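You operate a simulated robot arm through the tools that you are given. There is no shell and no other tool.

The job below is to be done with a simulated robot arm. You get a single attempt, and the scene is never put back.

JOB
Line up the white plate's red mark and lock it there.
Fine: press the try button first. Free the green knob under the bracket, slide till both red marks meet, then turn the knob back to locked. The filler stays locked off with its air let out. Where these are worked on the way, their far stop is far enough and under half their travel is too little: green knob under the bracket.

It is judged by the outcome, as a careful person would: the job done as asked, and still so three seconds after it is handed in. It fails if anything else is knocked over, pushed out of place, dropped, spilled or broken.

ROBOT AND FRAMES
A 6-joint arm with a two-finger parallel gripper, fixed in place. Base frame: the origin is at the foot of the arm, x ahead of it, y to its left, z up. Lengths are in mm, angles in rad, forces in N, time in s.
Its first joint turns from -2.897 to 2.897 rad. Payload 3.91 kg.
Tool frame: the origin (TCP) lies between the finger pads and is the grasp point; the fingertips stand 30 mm ahead of it; z points along the fingers, y is the line along which they close. The gripper opens to 110 mm. The fingers are 20 mm wide and 10 mm thick; the gripper's body (48 by 112 mm) begins 55 mm behind the TCP.
Orientation is told as [roll, pitch, yaw] about the base's x, y, z axes, in that order, counted from this pose: with the fingers straight down and closing along the base's y, the tool's x points along the base's -x, its y along +y and its z along -z.

CONTROLS
- The arm moves only by the tool step_arm. Its argument "increments" is a list that holds one entry, the list of rows, each a list of 6 numbers: the shift along the tool's x, y, z in cm, then the turn, a rotation vector about the tool's x, y, z in rad. In form: [[[x, y, z, wx, wy, wz], ...]]. A call has 1 to 20 rows; each row shifts and turns the commanded pose from where the row before left it, along the tool's axes as they then stand. "grip" is the closure in counts, from 0 (fully open) to 255 (shut), set as the call begins (left out, the last holds). Each row takes 0.2 s and may step no farther than 50 mm and 0.15 rad from the row before; otherwise, or with a gripper value out of range, the whole call is refused. A pose out of reach is approached as far as the arm can. The call stops where the force on the tool passes 80 N (or 10 N more than at its start, if that is more) or the arm is blocked; 0.2 s more then pass. Each finger travels about 153 mm/s and halts on what it meets, pressing with about 40 N; the grip force reading is that of the motor and also rises with nothing between the fingers. The clock runs only during rows and for 0.2 s after the last one: add rows that do not move to give the fingers time. It gives the time, the measured TCP pose, the force on the tool (base axes), the opening and the grip force at its end, in the units of the frame above (readings bear some noise), with the torque about the TCP (base axes, N m) and any sound that the robot's microphone picked up.
- Cameras (640 x 400 px; columns grow to the right, rows downward): "scene" is fixed at [400.3, -650.8, 1511]; the picture's right is [-0.09, 1.00, 0.00], its down [0.86, 0.08, -0.51] and it looks along [-0.50, -0.05, -0.86] (base axes); focal length 372 px, centre (320, 200). "wrist" rides on the gripper at [72, 17, -103] in the tool frame; the picture's right is [-0.23, 0.97, 0.00], its down [-0.76, -0.18, -0.62] and it looks along [-0.61, -0.14, 0.78] (tool axes); focal length 222 px, centre (320, 200). There is no depth. A picture from a camera that has moved, and an enlarged one, comes with that camera's place and axes in the base frame and with its lens.
- get_image(camera): a new picture of that camera. It takes no simulated time.
- zoom(camera, box): a new picture of the part [left, top, right, bottom] of that camera's present view, enlarged. It takes no simulated time.
- finish_job(): hands the job in; it is judged then, once.

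Nothing tells you positions but the pictures and the camera data. Unless the task says otherwise, let go and move clear before handing in.

The tools are called after "Request:" by a JSON object that holds its "fn" and its "kwargs". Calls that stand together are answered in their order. step_arm: Moves the arm, as the interface text tells. Its arguments: {"type":"object","properties":{"increments":{"type":"array","items":{"type":"array","items":{"type":"array","items":{"type":"number"}}}},"grip":{"type":"number"}},"required":["increments"]} The other tools are called the same way: get_image (camera) takes a picture; zoom (camera, box) takes an enlarged picture of a part of a camera's view; finish_job () hands the job in.

At the start:

```text
t: 0.0
eef_pos: [-42.2, -467.0, 1068.8]
ee_rot: [0.0, 0.0, 0.0]
contact_force: [0.6, 0.1, 0.9]
wrist_torque: [0.07, 0.01, 0.03]
finger_gap: 109.8
finger_force: 0.0
```

scene: 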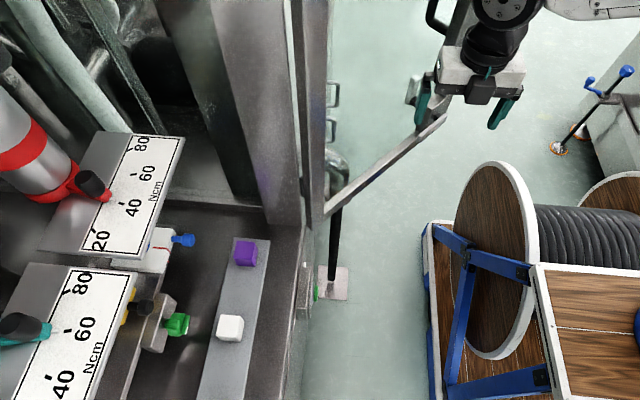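
wrist: 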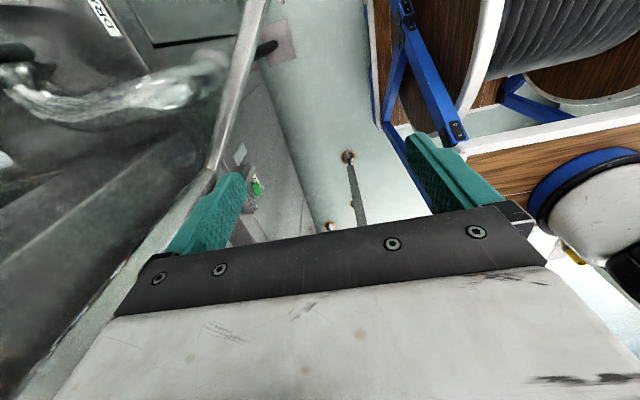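

I see a machine at the left with two scale plates, a green and a blue knob under brackets, and two buttons (purple and white) on a strip. I'll take enlarged pictures before moving anything.

Request:
{"fn": "zoom", "kwargs": {"camera": "scene", "box": [0, 100, 320, 300]}}

Request:
{"fn": "zoom", "kwargs": {"camera": "scene", "box": [0, 250, 240, 400]}}

Request:
{"fn": "zoom", "kwargs": {"camera": "scene", "box": [100, 210, 260, 310]}}

Request:
{"fn": "zoom", "kwargs": {"camera": "scene", "box": [100, 280, 260, 380]}}

```text
2.00 times, centred on (160, 200) of scene
camera zoom: at [400.3, -650.8, 1511.0], right [-0.09, 1.0, 0.0], down [0.86, 0.08, -0.51], along [-0.5, -0.05, -0.86], focal length 743 px, centre (640, 200)
```

zoom: 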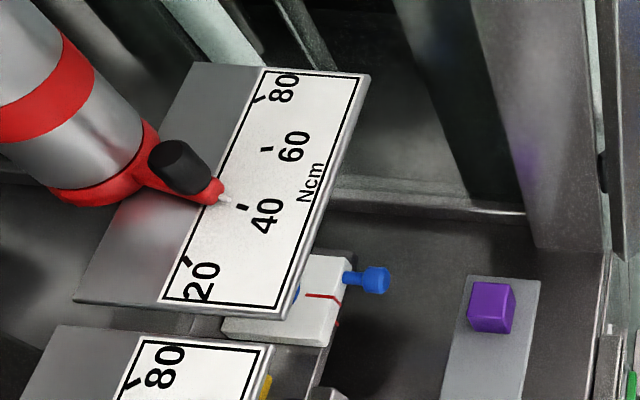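

```text
2.67 times, centred on (120, 325) of scene
camera zoom: at [400.3, -650.8, 1511.0], right [-0.09, 1.0, 0.0], down [0.86, 0.08, -0.51], along [-0.5, -0.05, -0.86], focal length 991 px, centre (853, -133)
```

zoom: 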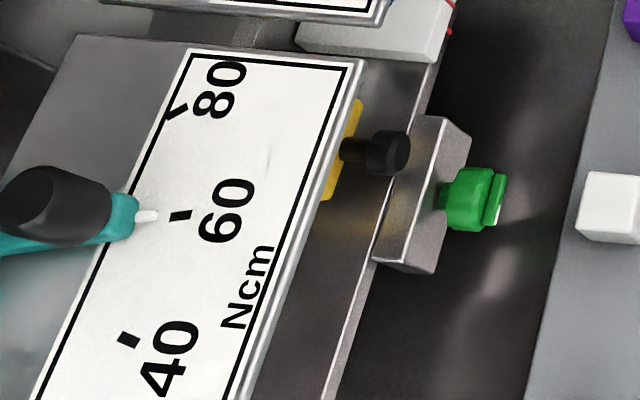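

```text
4.00 times, centred on (180, 260) of scene
camera zoom: at [400.3, -650.8, 1511.0], right [-0.09, 1.0, 0.0], down [0.86, 0.08, -0.51], along [-0.5, -0.05, -0.86], focal length 1487 px, centre (880, -40)
```

zoom: 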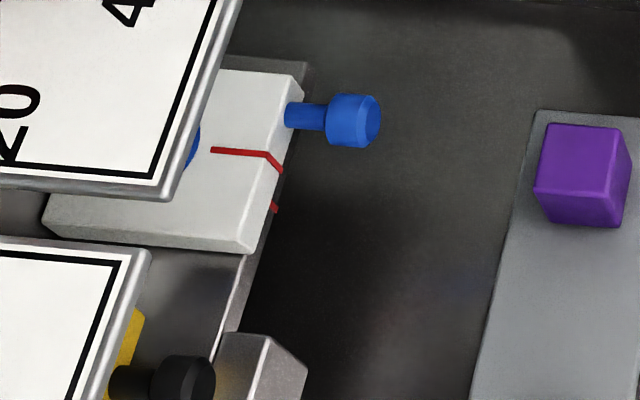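

```text
4.00 times, centred on (180, 330) of scene
camera zoom: at [400.3, -650.8, 1511.0], right [-0.09, 1.0, 0.0], down [0.86, 0.08, -0.51], along [-0.5, -0.05, -0.86], focal length 1487 px, centre (880, -320)
```

zoom: 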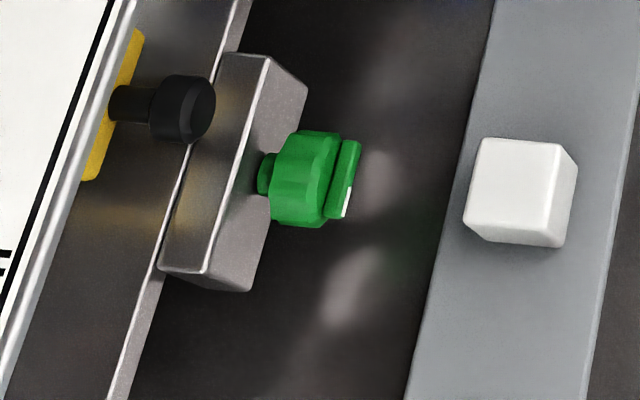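

The parts of interest are a white plate with a red line and blue handle, a green knob on a grey bracket, and two buttons. I'll look at the remaining areas, including the floor fittings and labels, for the try button and filler.

Request:
{"fn": "zoom", "kwargs": {"camera": "scene", "box": [180, 220, 340, 320]}}

Request:
{"fn": "zoom", "kwargs": {"camera": "scene", "box": [180, 300, 340, 400]}}

Request:
{"fn": "zoom", "kwargs": {"camera": "scene", "box": [520, 40, 640, 180]}}

Request:
{"fn": "zoom", "kwargs": {"camera": "wrist", "box": [0, 0, 320, 200]}}

Request:
{"fn": "zoom", "kwargs": {"camera": "wrist", "box": [320, 0, 640, 280]}}

```text
4.00 times, centred on (260, 270) of scene
camera zoom: at [400.3, -650.8, 1511.0], right [-0.09, 1.0, 0.0], down [0.86, 0.08, -0.51], along [-0.5, -0.05, -0.86], focal length 1487 px, centre (560, -80)
```

zoom: 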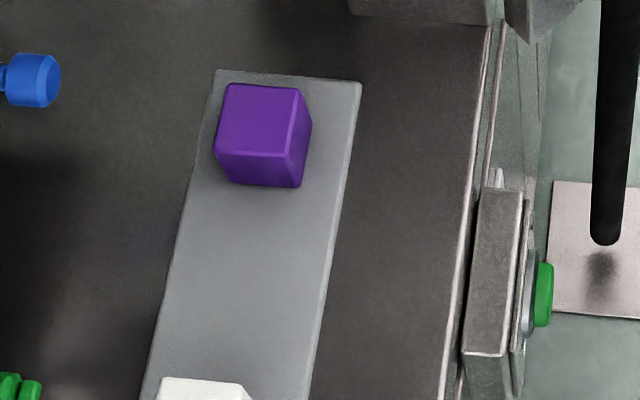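

```text
4.00 times, centred on (260, 350) of scene
camera zoom: at [400.3, -650.8, 1511.0], right [-0.09, 1.0, 0.0], down [0.86, 0.08, -0.51], along [-0.5, -0.05, -0.86], focal length 1487 px, centre (560, -400)
```

zoom: 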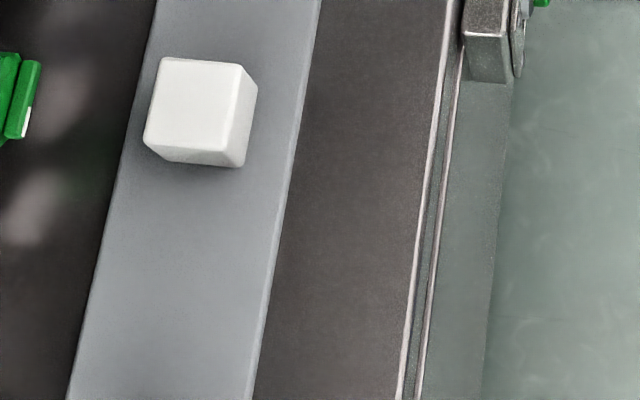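

```text
2.86 times, centred on (580, 110) of scene
camera zoom: at [400.3, -650.8, 1511.0], right [-0.09, 1.0, 0.0], down [0.86, 0.08, -0.51], along [-0.5, -0.05, -0.86], focal length 1062 px, centre (-423, 457)
```

zoom: 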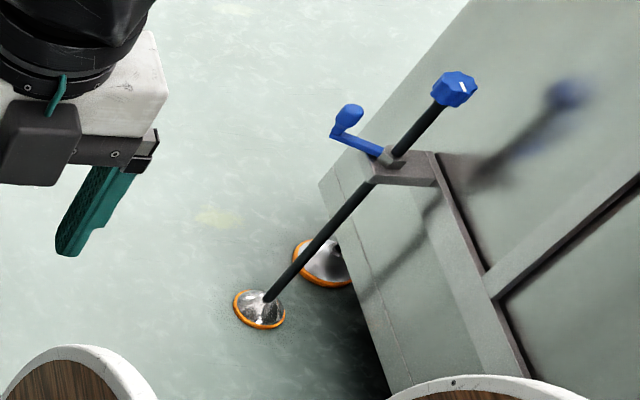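

```text
2.00 times, centred on (160, 100) of wrist
camera zoom: at [-115.9, -449.8, 1174.1], right [0.23, 0.97, 0.0], down [0.76, -0.18, 0.62], along [0.61, -0.14, -0.78], focal length 444 px, centre (640, 400)
```

zoom: 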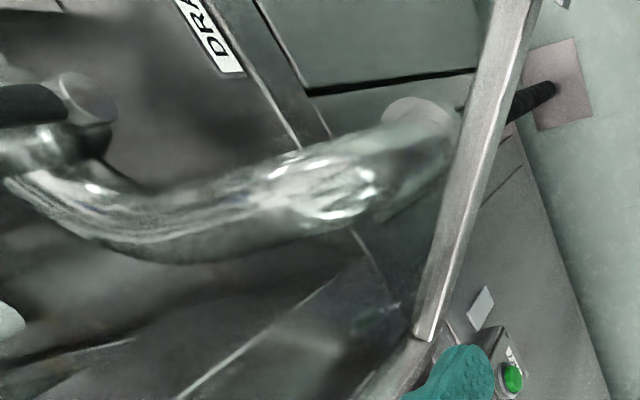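

```text
1.43 times, centred on (480, 140) of wrist
camera zoom: at [-115.9, -449.8, 1174.1], right [0.23, 0.97, 0.0], down [0.76, -0.18, 0.62], along [0.61, -0.14, -0.78], focal length 317 px, centre (91, 286)
```

zoom: 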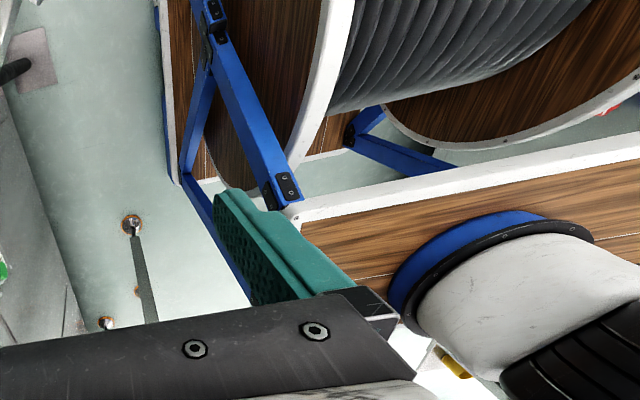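

There is a green pushbutton on a box at the machine's side, with what may be a label beside it. I'll zoom in on it and on the other label.

Request:
{"fn": "zoom", "kwargs": {"camera": "wrist", "box": [215, 130, 295, 215]}}

Request:
{"fn": "zoom", "kwargs": {"camera": "wrist", "box": [60, 0, 160, 60]}}

Request:
{"fn": "zoom", "kwargs": {"camera": "scene", "box": [280, 240, 360, 330]}}

Request:
{"fn": "zoom", "kwargs": {"camera": "scene", "box": [0, 0, 340, 200]}}

```text
4.71 times, centred on (255, 172) of wrist
camera zoom: at [-115.9, -449.8, 1174.1], right [0.23, 0.97, 0.0], down [0.76, -0.18, 0.62], along [0.61, -0.14, -0.78], focal length 1045 px, centre (626, 329)
```

zoom: 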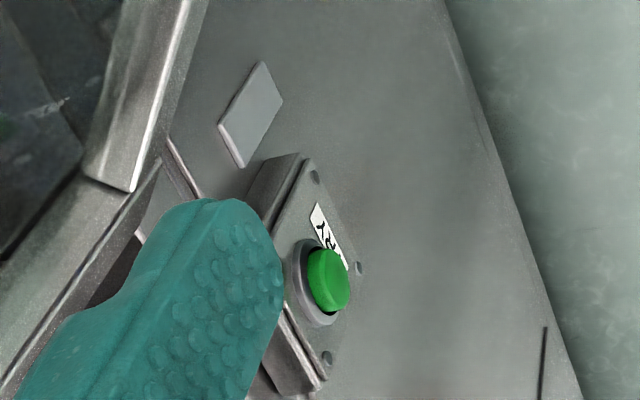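

```text
6.40 times, centred on (110, 30) of wrist
camera zoom: at [-115.9, -449.8, 1174.1], right [0.23, 0.97, 0.0], down [0.76, -0.18, 0.62], along [0.61, -0.14, -0.78], focal length 1422 px, centre (1664, 1288)
```

zoom: 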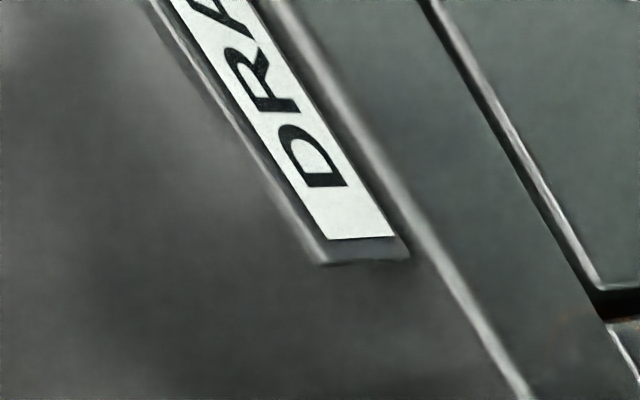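

```text
4.44 times, centred on (320, 285) of scene
camera zoom: at [400.3, -650.8, 1511.0], right [-0.09, 1.0, 0.0], down [0.86, 0.08, -0.51], along [-0.5, -0.05, -0.86], focal length 1652 px, centre (320, -178)
```

zoom: 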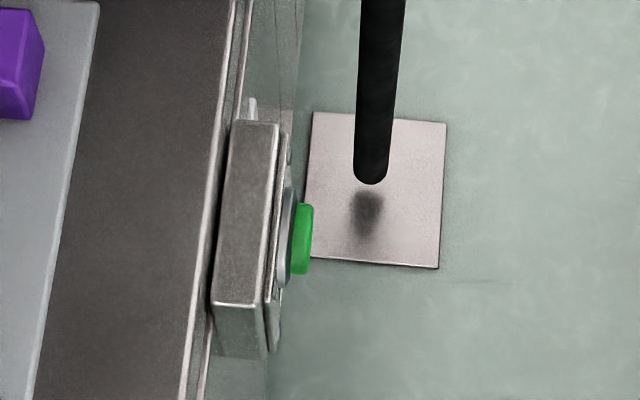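

```text
1.88 times, centred on (170, 100) of scene
camera zoom: at [400.3, -650.8, 1511.0], right [-0.09, 1.0, 0.0], down [0.86, 0.08, -0.51], along [-0.5, -0.05, -0.86], focal length 700 px, centre (602, 388)
```

zoom: 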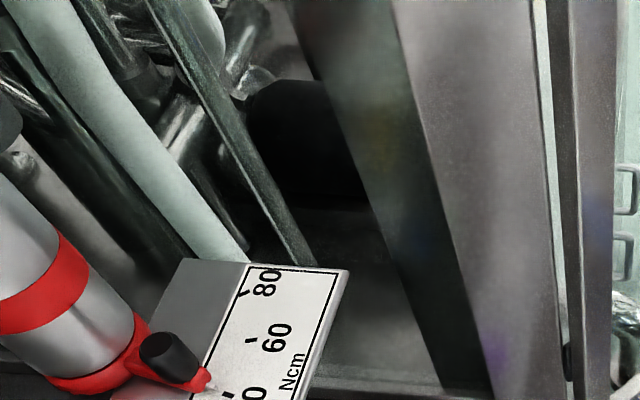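

The button on the side box carries a "TRY" label; I take it to be at about (173, -682, 714), facing +y. The slides lie deeper in the machine, so I'll turn the wrist camera toward the machine at a safe height to see them.

Request:
{"fn": "step_arm", "kwargs": {"increments": [[[0, 0, 0, 0, 0, 0.1428], [0, 0, 0, 0, 0, 0.1428], [0, 0, 0, 0, 0, 0.1428], [0, 0, 0, 0, 0, 0.1428], [0, 0, 0, 0, 0, 0.1428], [0, 0, 0, 0, 0, 0.1428], [0, 0, 0, 0, 0, 0.1428], [0, 0, 0, 0, 0, 0.1428], [0, 0, 0, 0, 0, 0.1428], [0, 0, 0, 0, 0, 0.1428], [0, 0, 0, 0, 0, 0.1428]]]}}

```text
t: 2.4
eef_pos: [-42.8, -468.1, 1068.6]
ee_rot: [0.001, 0.001, -1.574]
contact_force: [0.2, 0.0, 0.0]
wrist_torque: [0.0, 0.0, 0.0]
finger_gap: 110.2
finger_force: 0.0
```

The gripper now faces the machine. I'll move it over the front of the machine, staying high.

Request:
{"fn": "step_arm", "kwargs": {"increments": [[[-0.5, 3.5, 0, 0, 0, 0], [-0.5, 3.5, 0, 0, 0, 0], [-0.5, 3.5, 0, 0, 0, 0], [-0.5, 3.5, 0, 0, 0, 0], [-0.5, 3.5, 0, 0, 0, 0], [-0.5, 3.5, 0, 0, 0, 0], [-0.5, 3.5, 0, 0, 0, 0], [-0.5, 2.5, 0, 0, 0, 0]]]}}

Request:
{"fn": "get_image", "kwargs": {"camera": "wrist"}}

Request:
{"fn": "get_image", "kwargs": {"camera": "scene"}}

```text
t: 4.2
eef_pos: [228.8, -508.7, 1069.4]
ee_rot: [0.0, -0.001, -1.57]
contact_force: [0.3, 0.9, 0.7]
wrist_torque: [-0.03, -0.04, 0.0]
finger_gap: 110.2
finger_force: 0.1
```

```text
taken
camera wrist: at [244.1, -435.1, 1174.7], right [0.97, -0.23, 0.0], down [-0.18, -0.76, 0.62], along [-0.14, -0.61, -0.78], focal length 222 px, centre (320, 200)
```

wrist: 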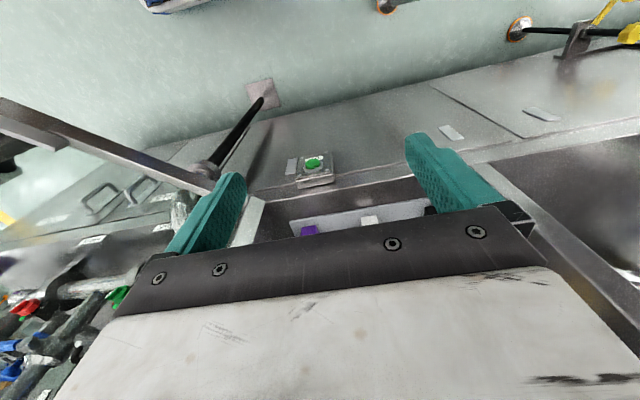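

```text
taken
```

scene: 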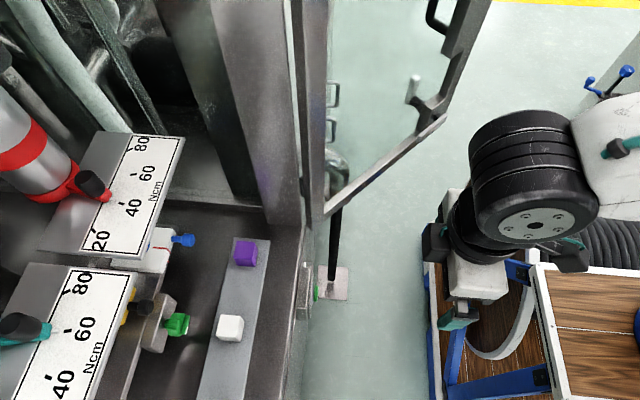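

The machine's front edge, TRY box and the strip with the purple and white blocks are seen between the fingers. I'll go further in over the machine at this height so that the slides come into the upper half of the wrist view.

Request:
{"fn": "step_arm", "kwargs": {"increments": [[[-4, 0, 0, 0, 0, 0], [-4, 0, 0, 0, 0, 0], [-4, 0, 0, 0, 0, 0], [-4, 0, 0, 0, 0, 0], [-4, 0, 0, 0, 0, 0]]]}}

Request:
{"fn": "get_image", "kwargs": {"camera": "wrist"}}

Request:
{"fn": "get_image", "kwargs": {"camera": "scene"}}

```text
t: 5.4
eef_pos: [227.9, -706.8, 1068.7]
ee_rot: [0.0, -0.001, -1.571]
contact_force: [0.5, -0.4, 0.0]
wrist_torque: [0.02, 0.02, 0.01]
finger_gap: 110.0
finger_force: 0.1
```

```text
taken
camera wrist: at [243.9, -634.6, 1173.2], right [0.97, -0.23, 0.0], down [-0.18, -0.76, 0.62], along [-0.14, -0.61, -0.78], focal length 222 px, centre (320, 200)
```

wrist: 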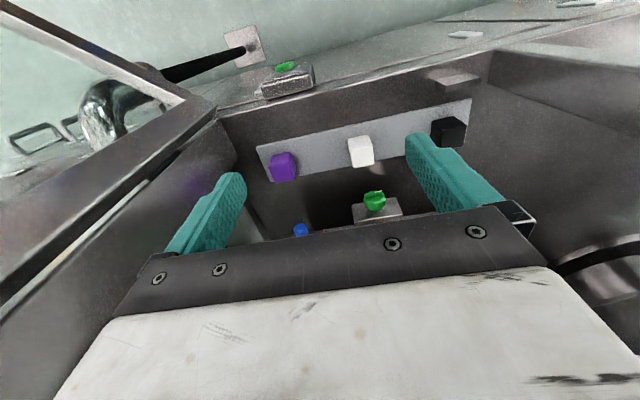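

```text
taken
```

scene: 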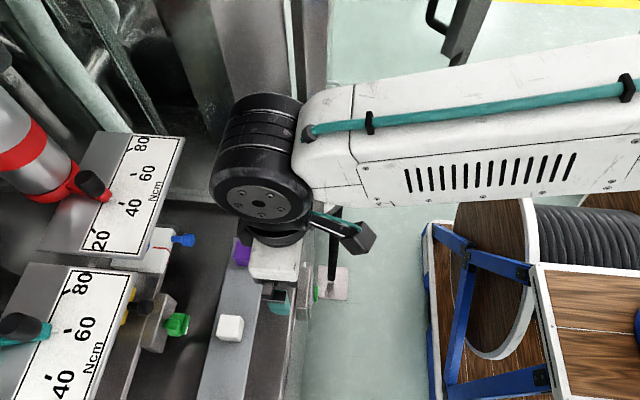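

I now have rough places: green knob (284, -917, 842), blue handle about (137, -930, 870), and the strip of blocks near y -835, z 790. I'll zoom in on the interior.

Request:
{"fn": "zoom", "kwargs": {"camera": "wrist", "box": [250, 120, 450, 245]}}

Request:
{"fn": "zoom", "kwargs": {"camera": "wrist", "box": [220, 30, 380, 130]}}

Request:
{"fn": "zoom", "kwargs": {"camera": "wrist", "box": [340, 180, 420, 230]}}

```text
3.20 times, centred on (350, 182) of wrist
camera zoom: at [243.9, -634.6, 1173.2], right [0.97, -0.23, 0.0], down [-0.18, -0.76, 0.62], along [-0.14, -0.61, -0.78], focal length 711 px, centre (224, 256)
```

zoom: 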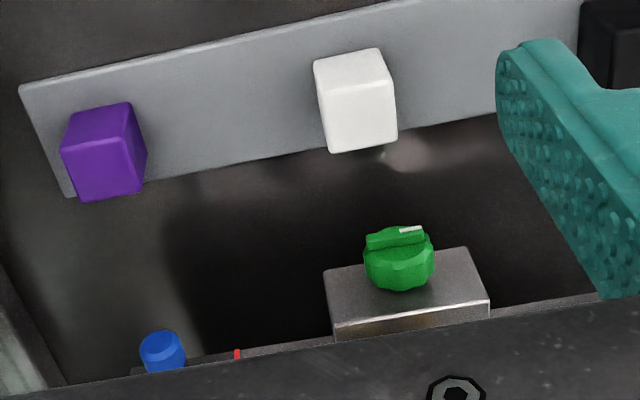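

```text
4.00 times, centred on (300, 80) of wrist
camera zoom: at [243.9, -634.6, 1173.2], right [0.97, -0.23, 0.0], down [-0.18, -0.76, 0.62], along [-0.14, -0.61, -0.78], focal length 888 px, centre (400, 680)
```

zoom: 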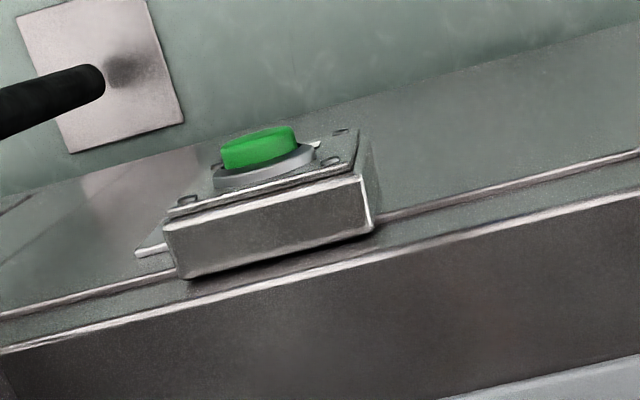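

```text
8.00 times, centred on (380, 205) of wrist
camera zoom: at [243.9, -634.6, 1173.2], right [0.97, -0.23, 0.0], down [-0.18, -0.76, 0.62], along [-0.14, -0.61, -0.78], focal length 1777 px, centre (-160, 160)
```

zoom: 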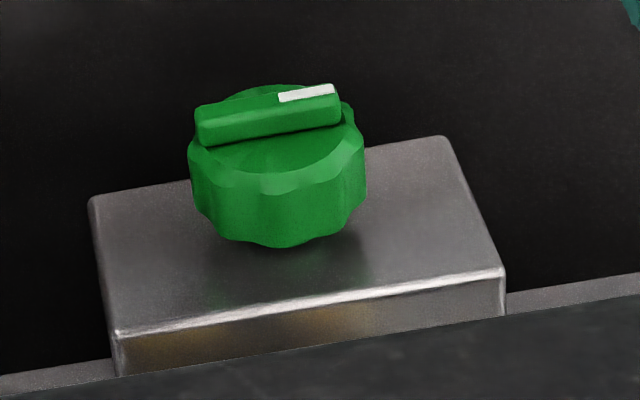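

The green knob's axis points to +y, with a bar across its face and a white pointer at its +x end. The TRY button comes first, so I'll back out, close the fingers and come down in front of it, well clear of the panel.

Request:
{"fn": "step_arm", "kwargs": {"increments": [[[3.3, -1.8, 0, 0, 0, 0], [3.3, -1.8, 0, 0, 0, 0], [3.3, -1.8, 0, 0, 0, 0], [0, 0, 4, 0, 0, 0], [0, 0, 4, 0, 0, 0], [0, 0, 4, 0, 0, 0], [0, 0, 4, 0, 0, 0], [0, 0, 4, 0, 0, 0]]], "grip": 255}}

Request:
{"fn": "get_image", "kwargs": {"camera": "wrist"}}

Request:
{"fn": "get_image", "kwargs": {"camera": "scene"}}

```text
t: 7.2
eef_pos: [174.0, -607.2, 868.3]
ee_rot: [0.001, 0.001, -1.57]
contact_force: [0.8, 0.5, 0.2]
wrist_torque: [0.01, 0.01, 0.0]
finger_gap: 0.0
finger_force: 37.7
```

```text
taken
camera wrist: at [190.6, -534.8, 972.6], right [0.97, -0.23, 0.0], down [-0.18, -0.76, 0.62], along [-0.14, -0.61, -0.78], focal length 222 px, centre (320, 200)
```

wrist: 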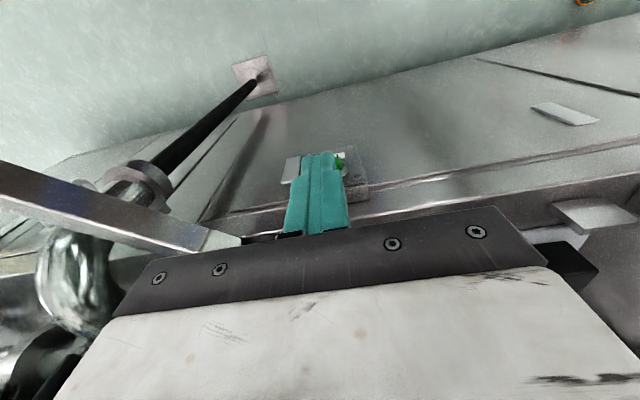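

```text
taken
```

scene: 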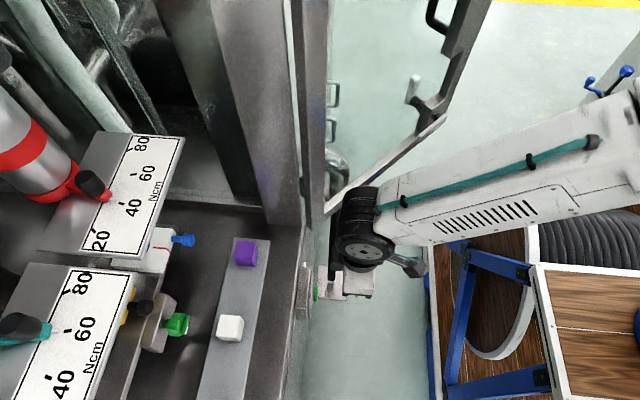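

The way in front of the button is clear; the strut lies well to the -x side. I'll descend to button height, still about 65 mm in front of it.

Request:
{"fn": "step_arm", "kwargs": {"increments": [[[0, 0, 4, 0, 0, 0], [0, 0, 4, 0, 0, 0], [0, 0, 4, 0, 0, 0], [0, 0, 2.2, 0, 0, 0]]]}}

Request:
{"fn": "get_image", "kwargs": {"camera": "wrist"}}

Request:
{"fn": "zoom", "kwargs": {"camera": "scene", "box": [260, 220, 420, 320]}}

```text
t: 8.2
eef_pos: [175.1, -608.1, 725.4]
ee_rot: [0.001, 0.002, -1.57]
contact_force: [-0.4, -0.2, 0.6]
wrist_torque: [0.0, -0.02, 0.0]
finger_gap: 0.1
finger_force: 37.5
```

```text
taken
camera wrist: at [189.8, -535.5, 830.0], right [0.97, -0.23, 0.0], down [-0.18, -0.76, 0.62], along [-0.14, -0.61, -0.78], focal length 222 px, centre (320, 200)
```

wrist: 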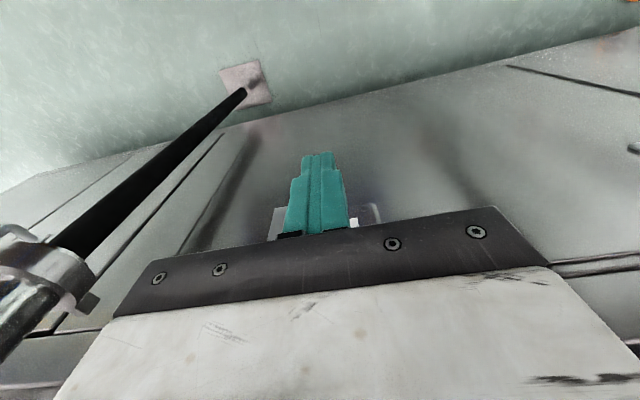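

```text
4.00 times, centred on (340, 270) of scene
camera zoom: at [400.3, -650.8, 1511.0], right [-0.09, 1.0, 0.0], down [0.86, 0.08, -0.51], along [-0.5, -0.05, -0.86], focal length 1487 px, centre (240, -80)
```

zoom: 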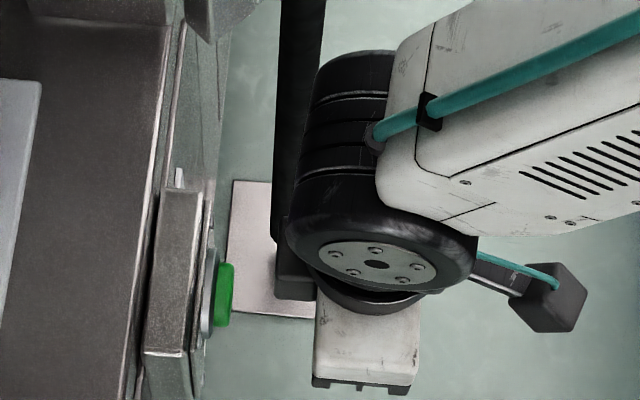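

The fingers look to be in front of the button. I want to identify the dark bar next to the wrist before moving.

Request:
{"fn": "get_image", "kwargs": {"camera": "scene"}}

Request:
{"fn": "zoom", "kwargs": {"camera": "wrist", "box": [240, 130, 420, 245]}}

```text
taken
```

scene: 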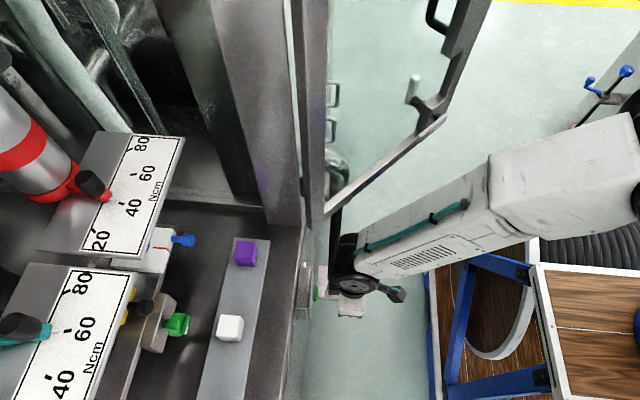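

```text
3.48 times, centred on (330, 188) of wrist
camera zoom: at [189.8, -535.5, 830.0], right [0.97, -0.23, 0.0], down [-0.18, -0.76, 0.62], along [-0.14, -0.61, -0.78], focal length 773 px, centre (285, 244)
```

zoom: 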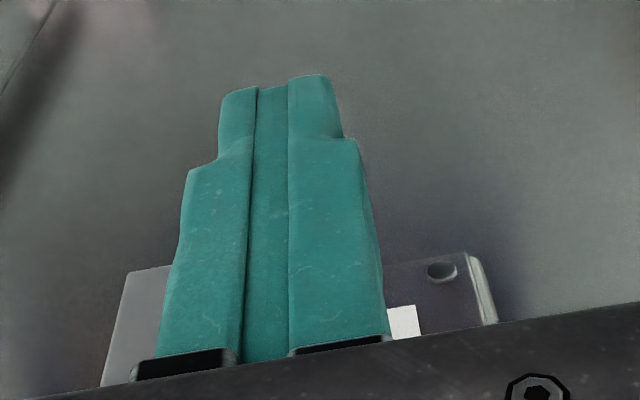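

The fingers are lined up with the TRY box (its label sits just below the button). I'll move in toward the button, then press slowly.

Request:
{"fn": "step_arm", "kwargs": {"increments": [[[-1.5, 0, 0, 0, 0, 0], [-1.5, 0, 0, 0, 0, 0], [-0.8, 0, 0, 0, 0, 0]]]}}

Request:
{"fn": "zoom", "kwargs": {"camera": "scene", "box": [280, 250, 380, 330]}}

```text
t: 9.0
eef_pos: [173.0, -646.4, 727.3]
ee_rot: [0.0, 0.001, -1.572]
contact_force: [0.5, 0.4, 1.1]
wrist_torque: [0.0, 0.02, 0.03]
finger_gap: 0.0
finger_force: 38.3
```

```text
5.00 times, centred on (330, 290) of scene
camera zoom: at [400.3, -650.8, 1511.0], right [-0.09, 1.0, 0.0], down [0.86, 0.08, -0.51], along [-0.5, -0.05, -0.86], focal length 1858 px, centre (270, -250)
```

zoom: 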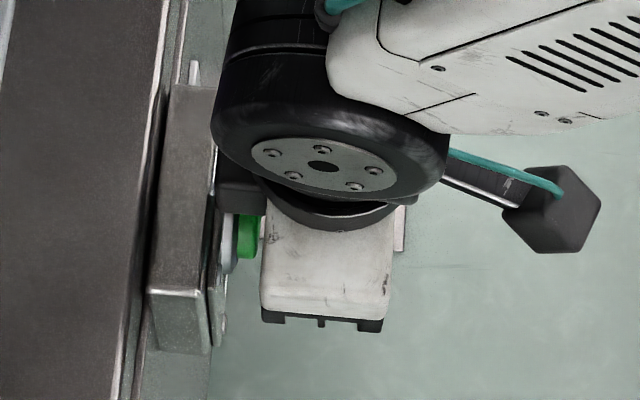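

The finger is now about 20 mm off the green cap. I'll press in small steps and watch the force and sound.

Request:
{"fn": "step_arm", "kwargs": {"increments": [[[-0.3, 0, 0, 0, 0, 0], [-0.3, 0, 0, 0, 0, 0], [-0.3, 0, 0, 0, 0, 0], [-0.3, 0, 0, 0, 0, 0]]]}}

```text
t: 10.0
eef_pos: [173.6, -658.8, 727.0]
ee_rot: [0.0, 0.001, -1.571]
contact_force: [0.3, -0.4, -0.2]
wrist_torque: [0.01, 0.0, -0.01]
finger_gap: 0.0
finger_force: 37.5
```

No contact yet. I'll continue in 2 mm steps.

Request:
{"fn": "step_arm", "kwargs": {"increments": [[[-0.2, 0, 0, 0, 0, 0], [-0.2, 0, 0, 0, 0, 0], [-0.2, 0, 0, 0, 0, 0], [-0.2, 0, 0, 0, 0, 0]]]}}

Request:
{"fn": "zoom", "kwargs": {"camera": "scene", "box": [280, 250, 380, 330]}}

```text
t: 11.0
eef_pos: [173.7, -665.9, 727.1]
ee_rot: [-0.001, -0.001, -1.571]
contact_force: [-1.7, 0.9, -0.3]
wrist_torque: [0.03, 0.0, -0.01]
finger_gap: 0.2
finger_force: 37.9
```

```text
5.00 times, centred on (330, 290) of scene
camera zoom: at [400.3, -650.8, 1511.0], right [-0.09, 1.0, 0.0], down [0.86, 0.08, -0.51], along [-0.5, -0.05, -0.86], focal length 1858 px, centre (270, -250)
```

zoom: 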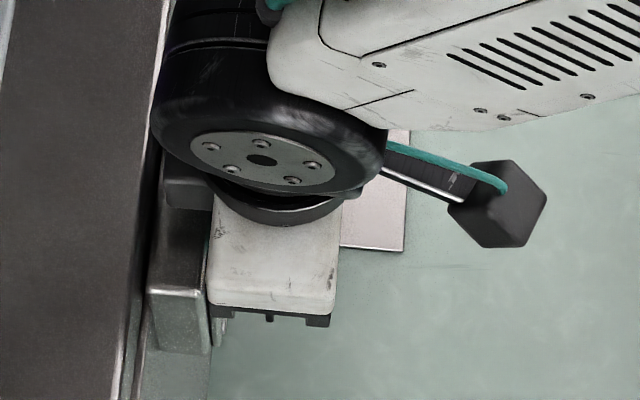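

Still no contact force. I'll keep pressing in 2 mm steps.

Request:
{"fn": "step_arm", "kwargs": {"increments": [[[-0.2, 0, 0, 0, 0, 0], [-0.2, 0, 0, 0, 0, 0], [-0.2, 0, 0, 0, 0, 0]]]}}

```text
t: 11.8
eef_pos: [173.9, -671.6, 727.4]
ee_rot: [0.001, 0.002, -1.571]
contact_force: [-2.3, 15.1, 6.5]
wrist_torque: [-0.09, 0.02, -0.08]
finger_gap: 0.0
finger_force: 37.4
heard: click
```

I heard a click with about 15 N on the finger. I'll press a hair further to be sure it went through, then withdraw.

Request:
{"fn": "step_arm", "kwargs": {"increments": [[[-0.1, 0, 0, 0, 0, 0], [0, 0, 0, 0, 0, 0]]]}}

```text
t: 12.4
eef_pos: [173.0, -673.2, 726.6]
ee_rot: [-0.001, 0.001, -1.571]
contact_force: [-4.6, 19.2, -2.5]
wrist_torque: [-0.03, 0.0, -0.05]
finger_gap: 0.0
finger_force: 37.7
```

The try button is pressed. I'll back straight out and rise.

Request:
{"fn": "step_arm", "kwargs": {"increments": [[[2, 0, 0, 0, 0, 0], [2.5, 0, 0, 0, 0, 0], [2.5, 0, 0, 0, 0, 0], [0, 0, -4.5, 0, 0, 0], [0, 0, -4.5, 0, 0, 0], [0, 0, -4.5, 0, 0, 0], [0, 0, -4.5, 0, 0, 0], [0, 0, -4.5, 0, 0, 0], [0, 0, -4.5, 0, 0, 0], [0, 0, -4.5, 0, 0, 0], [0, 0, -4.5, 0, 0, 0]]], "grip": 0}}

Request:
{"fn": "zoom", "kwargs": {"camera": "scene", "box": [280, 240, 360, 330]}}

```text
t: 14.8
eef_pos: [173.4, -604.1, 1085.8]
ee_rot: [0.001, 0.001, -1.569]
contact_force: [-0.7, 0.6, 0.5]
wrist_torque: [0.03, 0.01, 0.01]
finger_gap: 109.8
finger_force: 0.1
```

```text
4.44 times, centred on (320, 285) of scene
camera zoom: at [400.3, -650.8, 1511.0], right [-0.09, 1.0, 0.0], down [0.86, 0.08, -0.51], along [-0.5, -0.05, -0.86], focal length 1652 px, centre (320, -178)
```

zoom: 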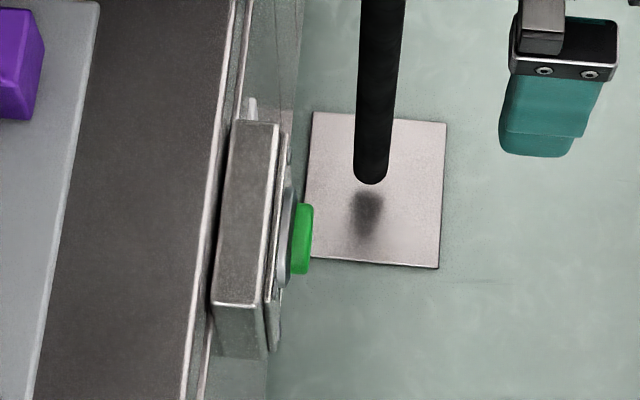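

The button sprang back out and is done. Now I'll go over the recess, high up, to view the slides and their red marks.

Request:
{"fn": "step_arm", "kwargs": {"increments": [[[-4, 1.1, 0, 0, 0, 0], [-4, 1.1, 0, 0, 0, 0], [-4, 1.1, 0, 0, 0, 0], [-4, 1.1, 0, 0, 0, 0], [-3, 1.1, 0, 0, 0, 0]]]}}

Request:
{"fn": "get_image", "kwargs": {"camera": "wrist"}}

Request:
{"fn": "get_image", "kwargs": {"camera": "scene"}}

```text
t: 16.0
eef_pos: [227.6, -793.9, 1086.2]
ee_rot: [0.001, 0.001, -1.569]
contact_force: [0.7, -0.1, 1.0]
wrist_torque: [0.01, 0.01, 0.0]
finger_gap: 109.9
finger_force: 0.1
```

```text
taken
camera wrist: at [244.4, -720.8, 1190.9], right [0.97, -0.23, 0.0], down [-0.18, -0.76, 0.62], along [-0.14, -0.61, -0.78], focal length 222 px, centre (320, 200)
```

wrist: 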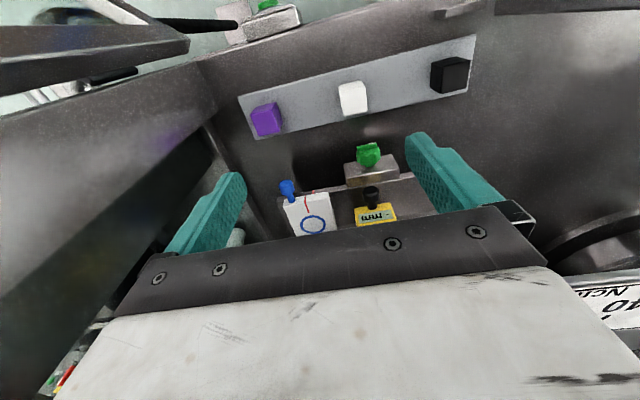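

```text
taken
```

scene: 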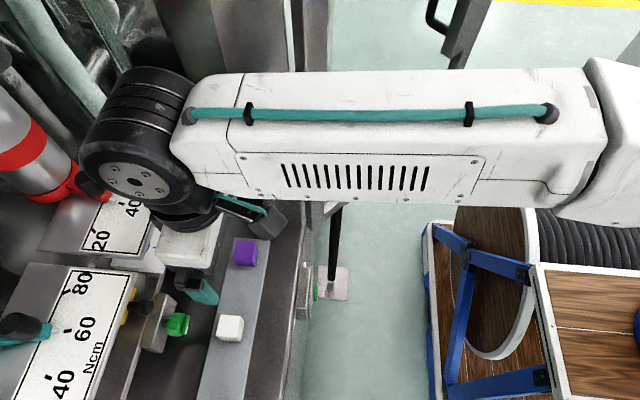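

Request:
{"fn": "zoom", "kwargs": {"camera": "wrist", "box": [260, 130, 430, 240]}}

Request:
{"fn": "zoom", "kwargs": {"camera": "wrist", "box": [265, 170, 345, 240]}}

Request:
{"fn": "zoom", "kwargs": {"camera": "wrist", "box": [335, 130, 415, 230]}}

```text
3.64 times, centred on (345, 185) of wrist
camera zoom: at [244.4, -720.8, 1190.9], right [0.97, -0.23, 0.0], down [-0.18, -0.76, 0.62], along [-0.14, -0.61, -0.78], focal length 808 px, centre (229, 254)
```

zoom: 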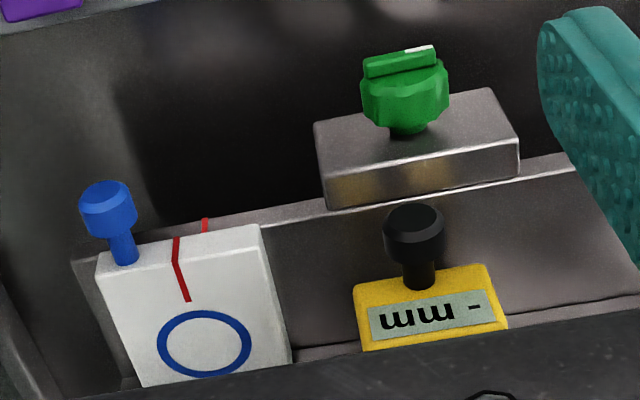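

```text
5.71 times, centred on (305, 205) of wrist
camera zoom: at [244.4, -720.8, 1190.9], right [0.97, -0.23, 0.0], down [-0.18, -0.76, 0.62], along [-0.14, -0.61, -0.78], focal length 1269 px, centre (406, 171)
```

zoom: 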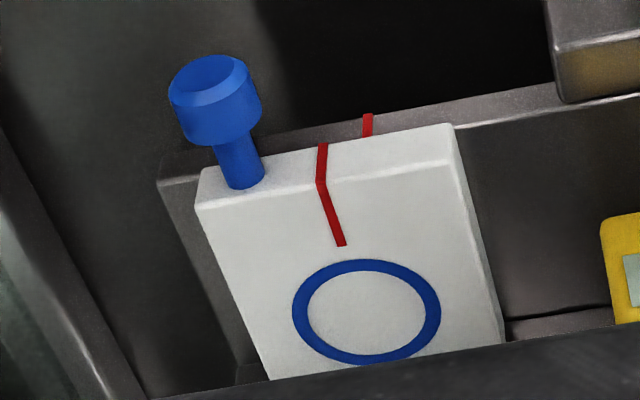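

```text
4.00 times, centred on (375, 180) of wrist
camera zoom: at [244.4, -720.8, 1190.9], right [0.97, -0.23, 0.0], down [-0.18, -0.76, 0.62], along [-0.14, -0.61, -0.78], focal length 888 px, centre (100, 280)
```

zoom: 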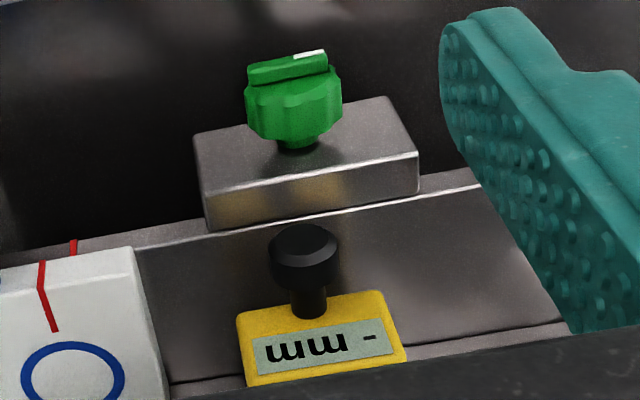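

The wrist view makes it plain: the white plate (blue ring) has a red line, and the rail's red mark lies about 15 mm further to +x. The scale plates overhang at about z 1128 with their edge at y -863, so the knob must be reached from the front with the tool tilted. I'll back out and tilt 45°.

Request:
{"fn": "step_arm", "kwargs": {"increments": [[[3.6, 0, 0, 0, 0, 0], [3.6, 0, 0, 0, 0, 0], [3.6, 0, 0, 0, 0, 0], [3.6, 0, 0, 0, 0, 0], [0, 0, 0, 0, -0.1309, 0], [0, 0, 0, 0, -0.1309, 0], [0, 0, 0, 0, -0.1309, 0], [0, 0, 0, 0, -0.1309, 0], [0, 0, 0, 0, -0.1309, 0], [0, 0, 0, 0, -0.1309, 0]]]}}

Request:
{"fn": "get_image", "kwargs": {"camera": "scene"}}

Request:
{"fn": "get_image", "kwargs": {"camera": "wrist"}}

```text
t: 18.2
eef_pos: [229.0, -650.2, 1087.0]
ee_rot: [0.001, -0.788, -1.57]
contact_force: [0.4, -0.8, -0.6]
wrist_torque: [-0.02, 0.01, 0.02]
finger_gap: 110.0
finger_force: 0.0
```

```text
taken
```

scene: 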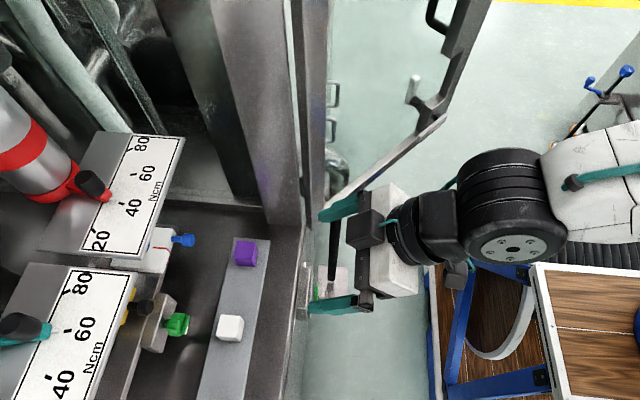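

```text
taken
camera wrist: at [244.7, -524.9, 1110.1], right [0.97, -0.16, 0.16], down [-0.18, -0.1, 0.98], along [-0.14, -0.98, -0.12], focal length 222 px, centre (320, 200)
```

wrist: 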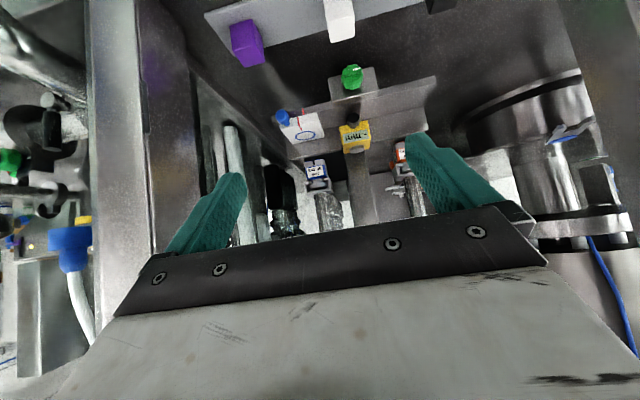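

The tilt is as wanted and the green knob, white plate and yellow gauge are visible ahead. I'll move diagonally down to a standoff in front of the knob, above the blocks.

Request:
{"fn": "step_arm", "kwargs": {"increments": [[[0.67, 0.93, 3.73, 0, 0, 0], [0.67, 0.93, 3.73, 0, 0, 0], [0.67, 0.93, 3.73, 0, 0, 0], [0.67, 0.93, 3.73, 0, 0, 0], [0.67, 0.93, 3.73, 0, 0, 0], [0.67, 0.93, 3.73, 0, 0, 0]]]}}

Request:
{"fn": "get_image", "kwargs": {"camera": "wrist"}}

Request:
{"fn": "get_image", "kwargs": {"camera": "scene"}}

```text
t: 19.6
eef_pos: [284.5, -780.9, 901.2]
ee_rot: [-0.001, -0.784, -1.574]
contact_force: [-0.3, -0.7, 0.0]
wrist_torque: [0.03, 0.0, 0.03]
finger_gap: 109.7
finger_force: 0.1
```

```text
taken
camera wrist: at [300.3, -655.5, 924.1], right [0.97, -0.16, 0.16], down [-0.18, -0.1, 0.98], along [-0.14, -0.98, -0.12], focal length 222 px, centre (320, 200)
```

wrist: 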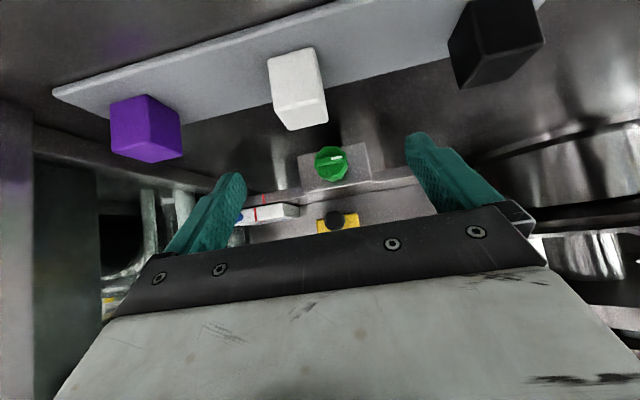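

```text
taken
```

scene: 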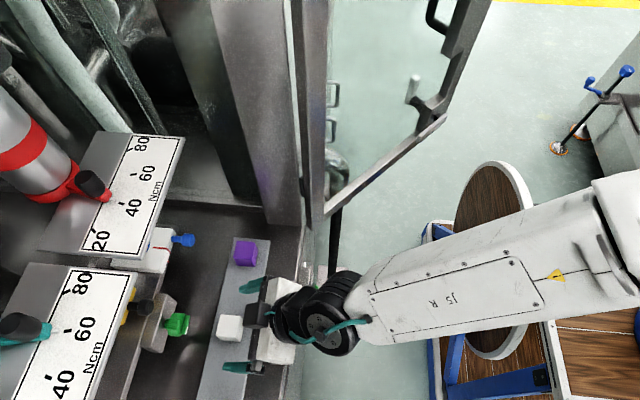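

Request:
{"fn": "zoom", "kwargs": {"camera": "wrist", "box": [230, 130, 410, 240]}}

Request:
{"fn": "zoom", "kwargs": {"camera": "wrist", "box": [300, 135, 370, 190]}}

Request:
{"fn": "zoom", "kwargs": {"camera": "wrist", "box": [225, 180, 315, 235]}}

```text
3.56 times, centred on (320, 185) of wrist
camera zoom: at [300.3, -655.5, 924.1], right [0.97, -0.16, 0.16], down [-0.18, -0.1, 0.98], along [-0.14, -0.98, -0.12], focal length 790 px, centre (320, 253)
```

zoom: 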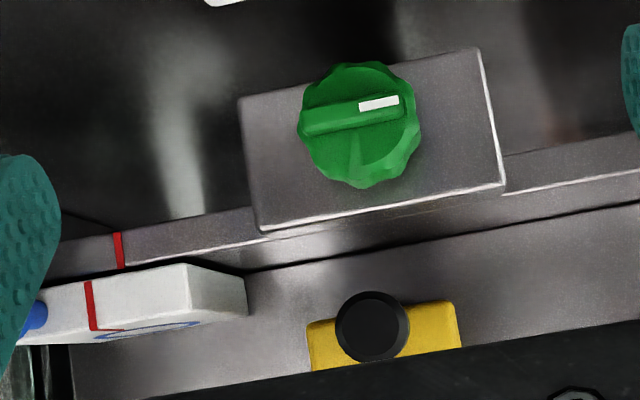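

```text
7.27 times, centred on (335, 162) of wrist
camera zoom: at [300.3, -655.5, 924.1], right [0.97, -0.16, 0.16], down [-0.18, -0.1, 0.98], along [-0.14, -0.98, -0.12], focal length 1615 px, centre (211, 473)
```

zoom: 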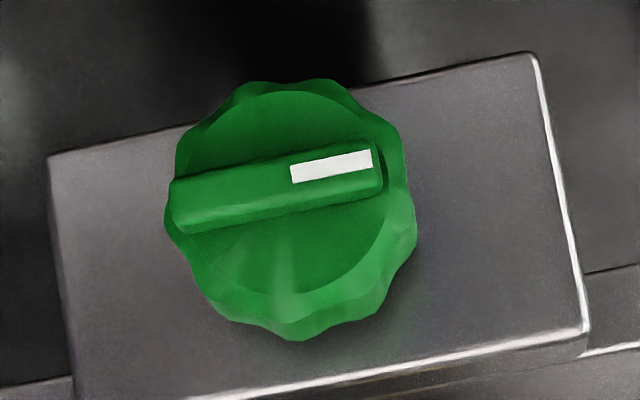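

```text
7.11 times, centred on (270, 208) of wrist
camera zoom: at [300.3, -655.5, 924.1], right [0.97, -0.16, 0.16], down [-0.18, -0.1, 0.98], along [-0.14, -0.98, -0.12], focal length 1580 px, centre (676, 147)
```

zoom: 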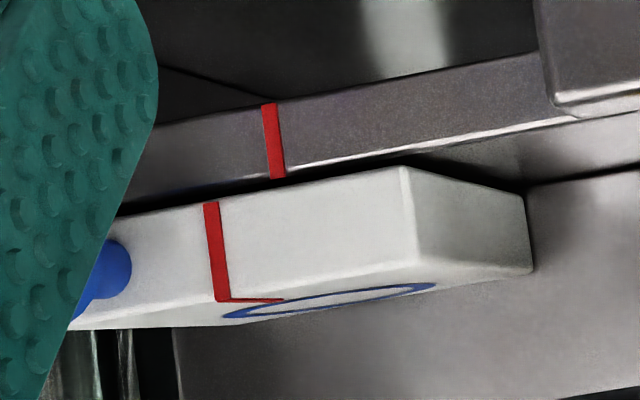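

The marks and knob are clear from here: the knob axis sits at about x 284.5, z 853, with its bar's front at y -894. I'll advance with open fingers astride the knob and check before gripping.

Request:
{"fn": "step_arm", "kwargs": {"increments": [[[-1.2, 0, 3.46, 0, 0, 0], [-1.2, 0, 3.46, 0, 0, 0], [-1.2, 0, 3.46, 0, 0, 0]]]}}

Request:
{"fn": "get_image", "kwargs": {"camera": "wrist"}}

Request:
{"fn": "zoom", "kwargs": {"camera": "scene", "box": [100, 250, 300, 390]}}

```text
t: 20.4
eef_pos: [283.6, -875.8, 854.4]
ee_rot: [-0.003, -0.786, -1.567]
contact_force: [0.1, 0.0, -0.6]
wrist_torque: [0.06, 0.0, 0.04]
finger_gap: 109.9
finger_force: 0.2
```

```text
taken
camera wrist: at [299.9, -751.3, 878.4], right [0.97, -0.16, 0.16], down [-0.18, -0.1, 0.98], along [-0.14, -0.98, -0.12], focal length 222 px, centre (320, 200)
```

wrist: 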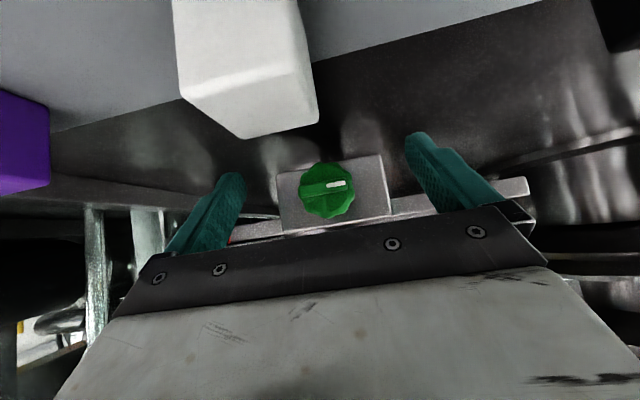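

```text
2.86 times, centred on (200, 320) of scene
camera zoom: at [400.3, -650.8, 1511.0], right [-0.09, 1.0, 0.0], down [0.86, 0.08, -0.51], along [-0.5, -0.05, -0.86], focal length 1062 px, centre (663, -143)
```

zoom: 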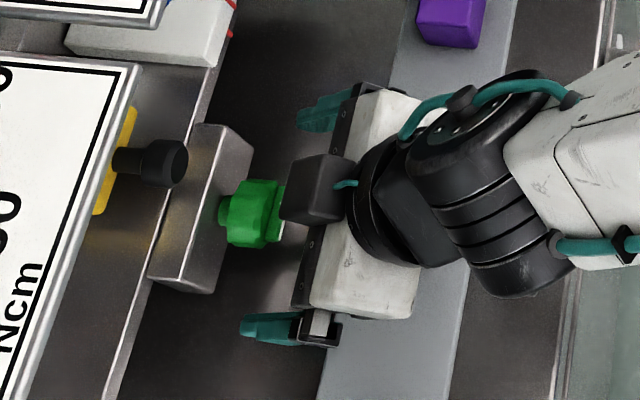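

Request:
{"fn": "zoom", "kwargs": {"camera": "wrist", "box": [270, 145, 400, 235]}}

```text
4.44 times, centred on (335, 190) of wrist
camera zoom: at [299.9, -751.3, 878.4], right [0.97, -0.16, 0.16], down [-0.18, -0.1, 0.98], along [-0.14, -0.98, -0.12], focal length 987 px, centre (253, 244)
```

zoom: 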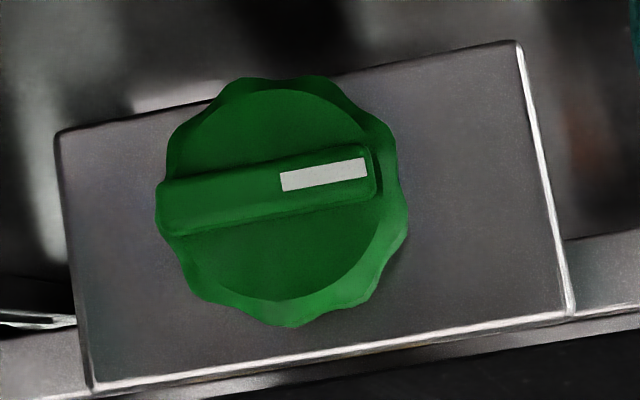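

The knob axis is at about (283.5, 853), right on the tool's line. I'll advance 28 mm so that the pads straddle the knob body, then close on it.

Request:
{"fn": "step_arm", "kwargs": {"increments": [[[-0.94, 0, 1.04, 0, 0, 0], [-0.94, 0, 1.04, 0, 0, 0], [0, 0, 0, 0, 0, 0]]]}}

Request:
{"fn": "get_image", "kwargs": {"camera": "wrist"}}

Request:
{"fn": "zoom", "kwargs": {"camera": "scene", "box": [100, 250, 300, 390]}}

```text
t: 21.2
eef_pos: [283.1, -905.8, 853.9]
ee_rot: [-0.001, -0.785, -1.571]
contact_force: [-0.3, 0.2, -0.6]
wrist_torque: [-0.02, 0.0, -0.02]
finger_gap: 109.9
finger_force: 0.1
```

```text
taken
camera wrist: at [299.3, -780.9, 875.9], right [0.97, -0.16, 0.16], down [-0.18, -0.1, 0.98], along [-0.14, -0.98, -0.12], focal length 222 px, centre (320, 200)
```

wrist: 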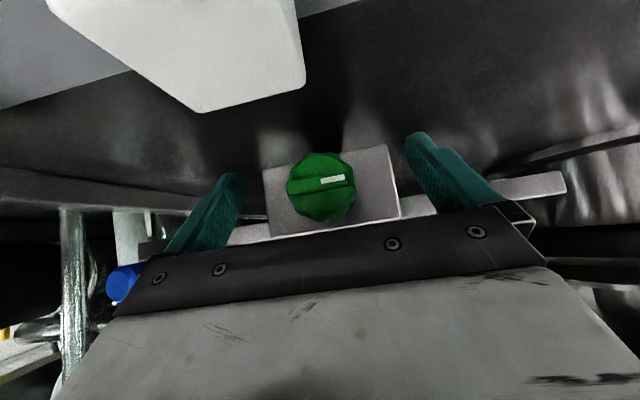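

```text
2.86 times, centred on (200, 320) of scene
camera zoom: at [400.3, -650.8, 1511.0], right [-0.09, 1.0, 0.0], down [0.86, 0.08, -0.51], along [-0.5, -0.05, -0.86], focal length 1062 px, centre (663, -143)
```

zoom: 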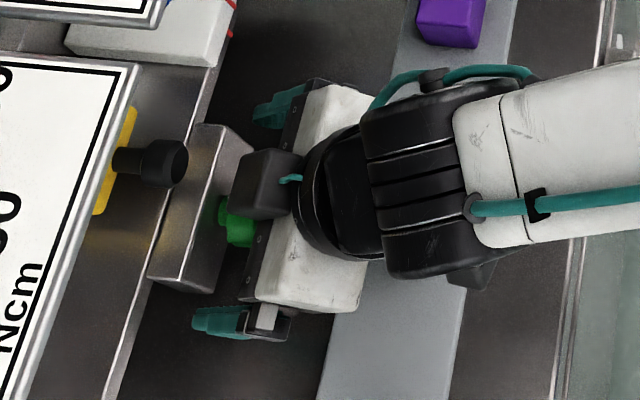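

Clear of the bracket and the black handle. I'll close the fingers on the knob.

Request:
{"fn": "step_arm", "kwargs": {"increments": [[[0, 0, 0, 0, 0, 0], [0, 0, 0, 0, 0, 0], [0, 0, 0, 0, 0, 0]]], "grip": 255}}

Request:
{"fn": "zoom", "kwargs": {"camera": "wrist", "box": [220, 100, 440, 240]}}

```text
t: 22.0
eef_pos: [284.5, -905.8, 853.2]
ee_rot: [-0.001, -0.786, -1.569]
contact_force: [7.6, -5.6, -2.7]
wrist_torque: [-0.01, -0.3, 0.48]
finger_gap: 89.6
finger_force: 44.8
```

```text
2.86 times, centred on (330, 170) of wrist
camera zoom: at [300.4, -780.9, 875.8], right [0.97, -0.16, 0.16], down [-0.18, -0.1, 0.98], along [-0.14, -0.98, -0.12], focal length 635 px, centre (291, 286)
```

zoom: 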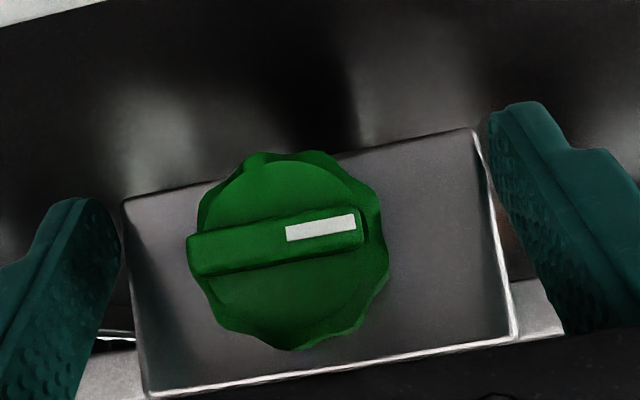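

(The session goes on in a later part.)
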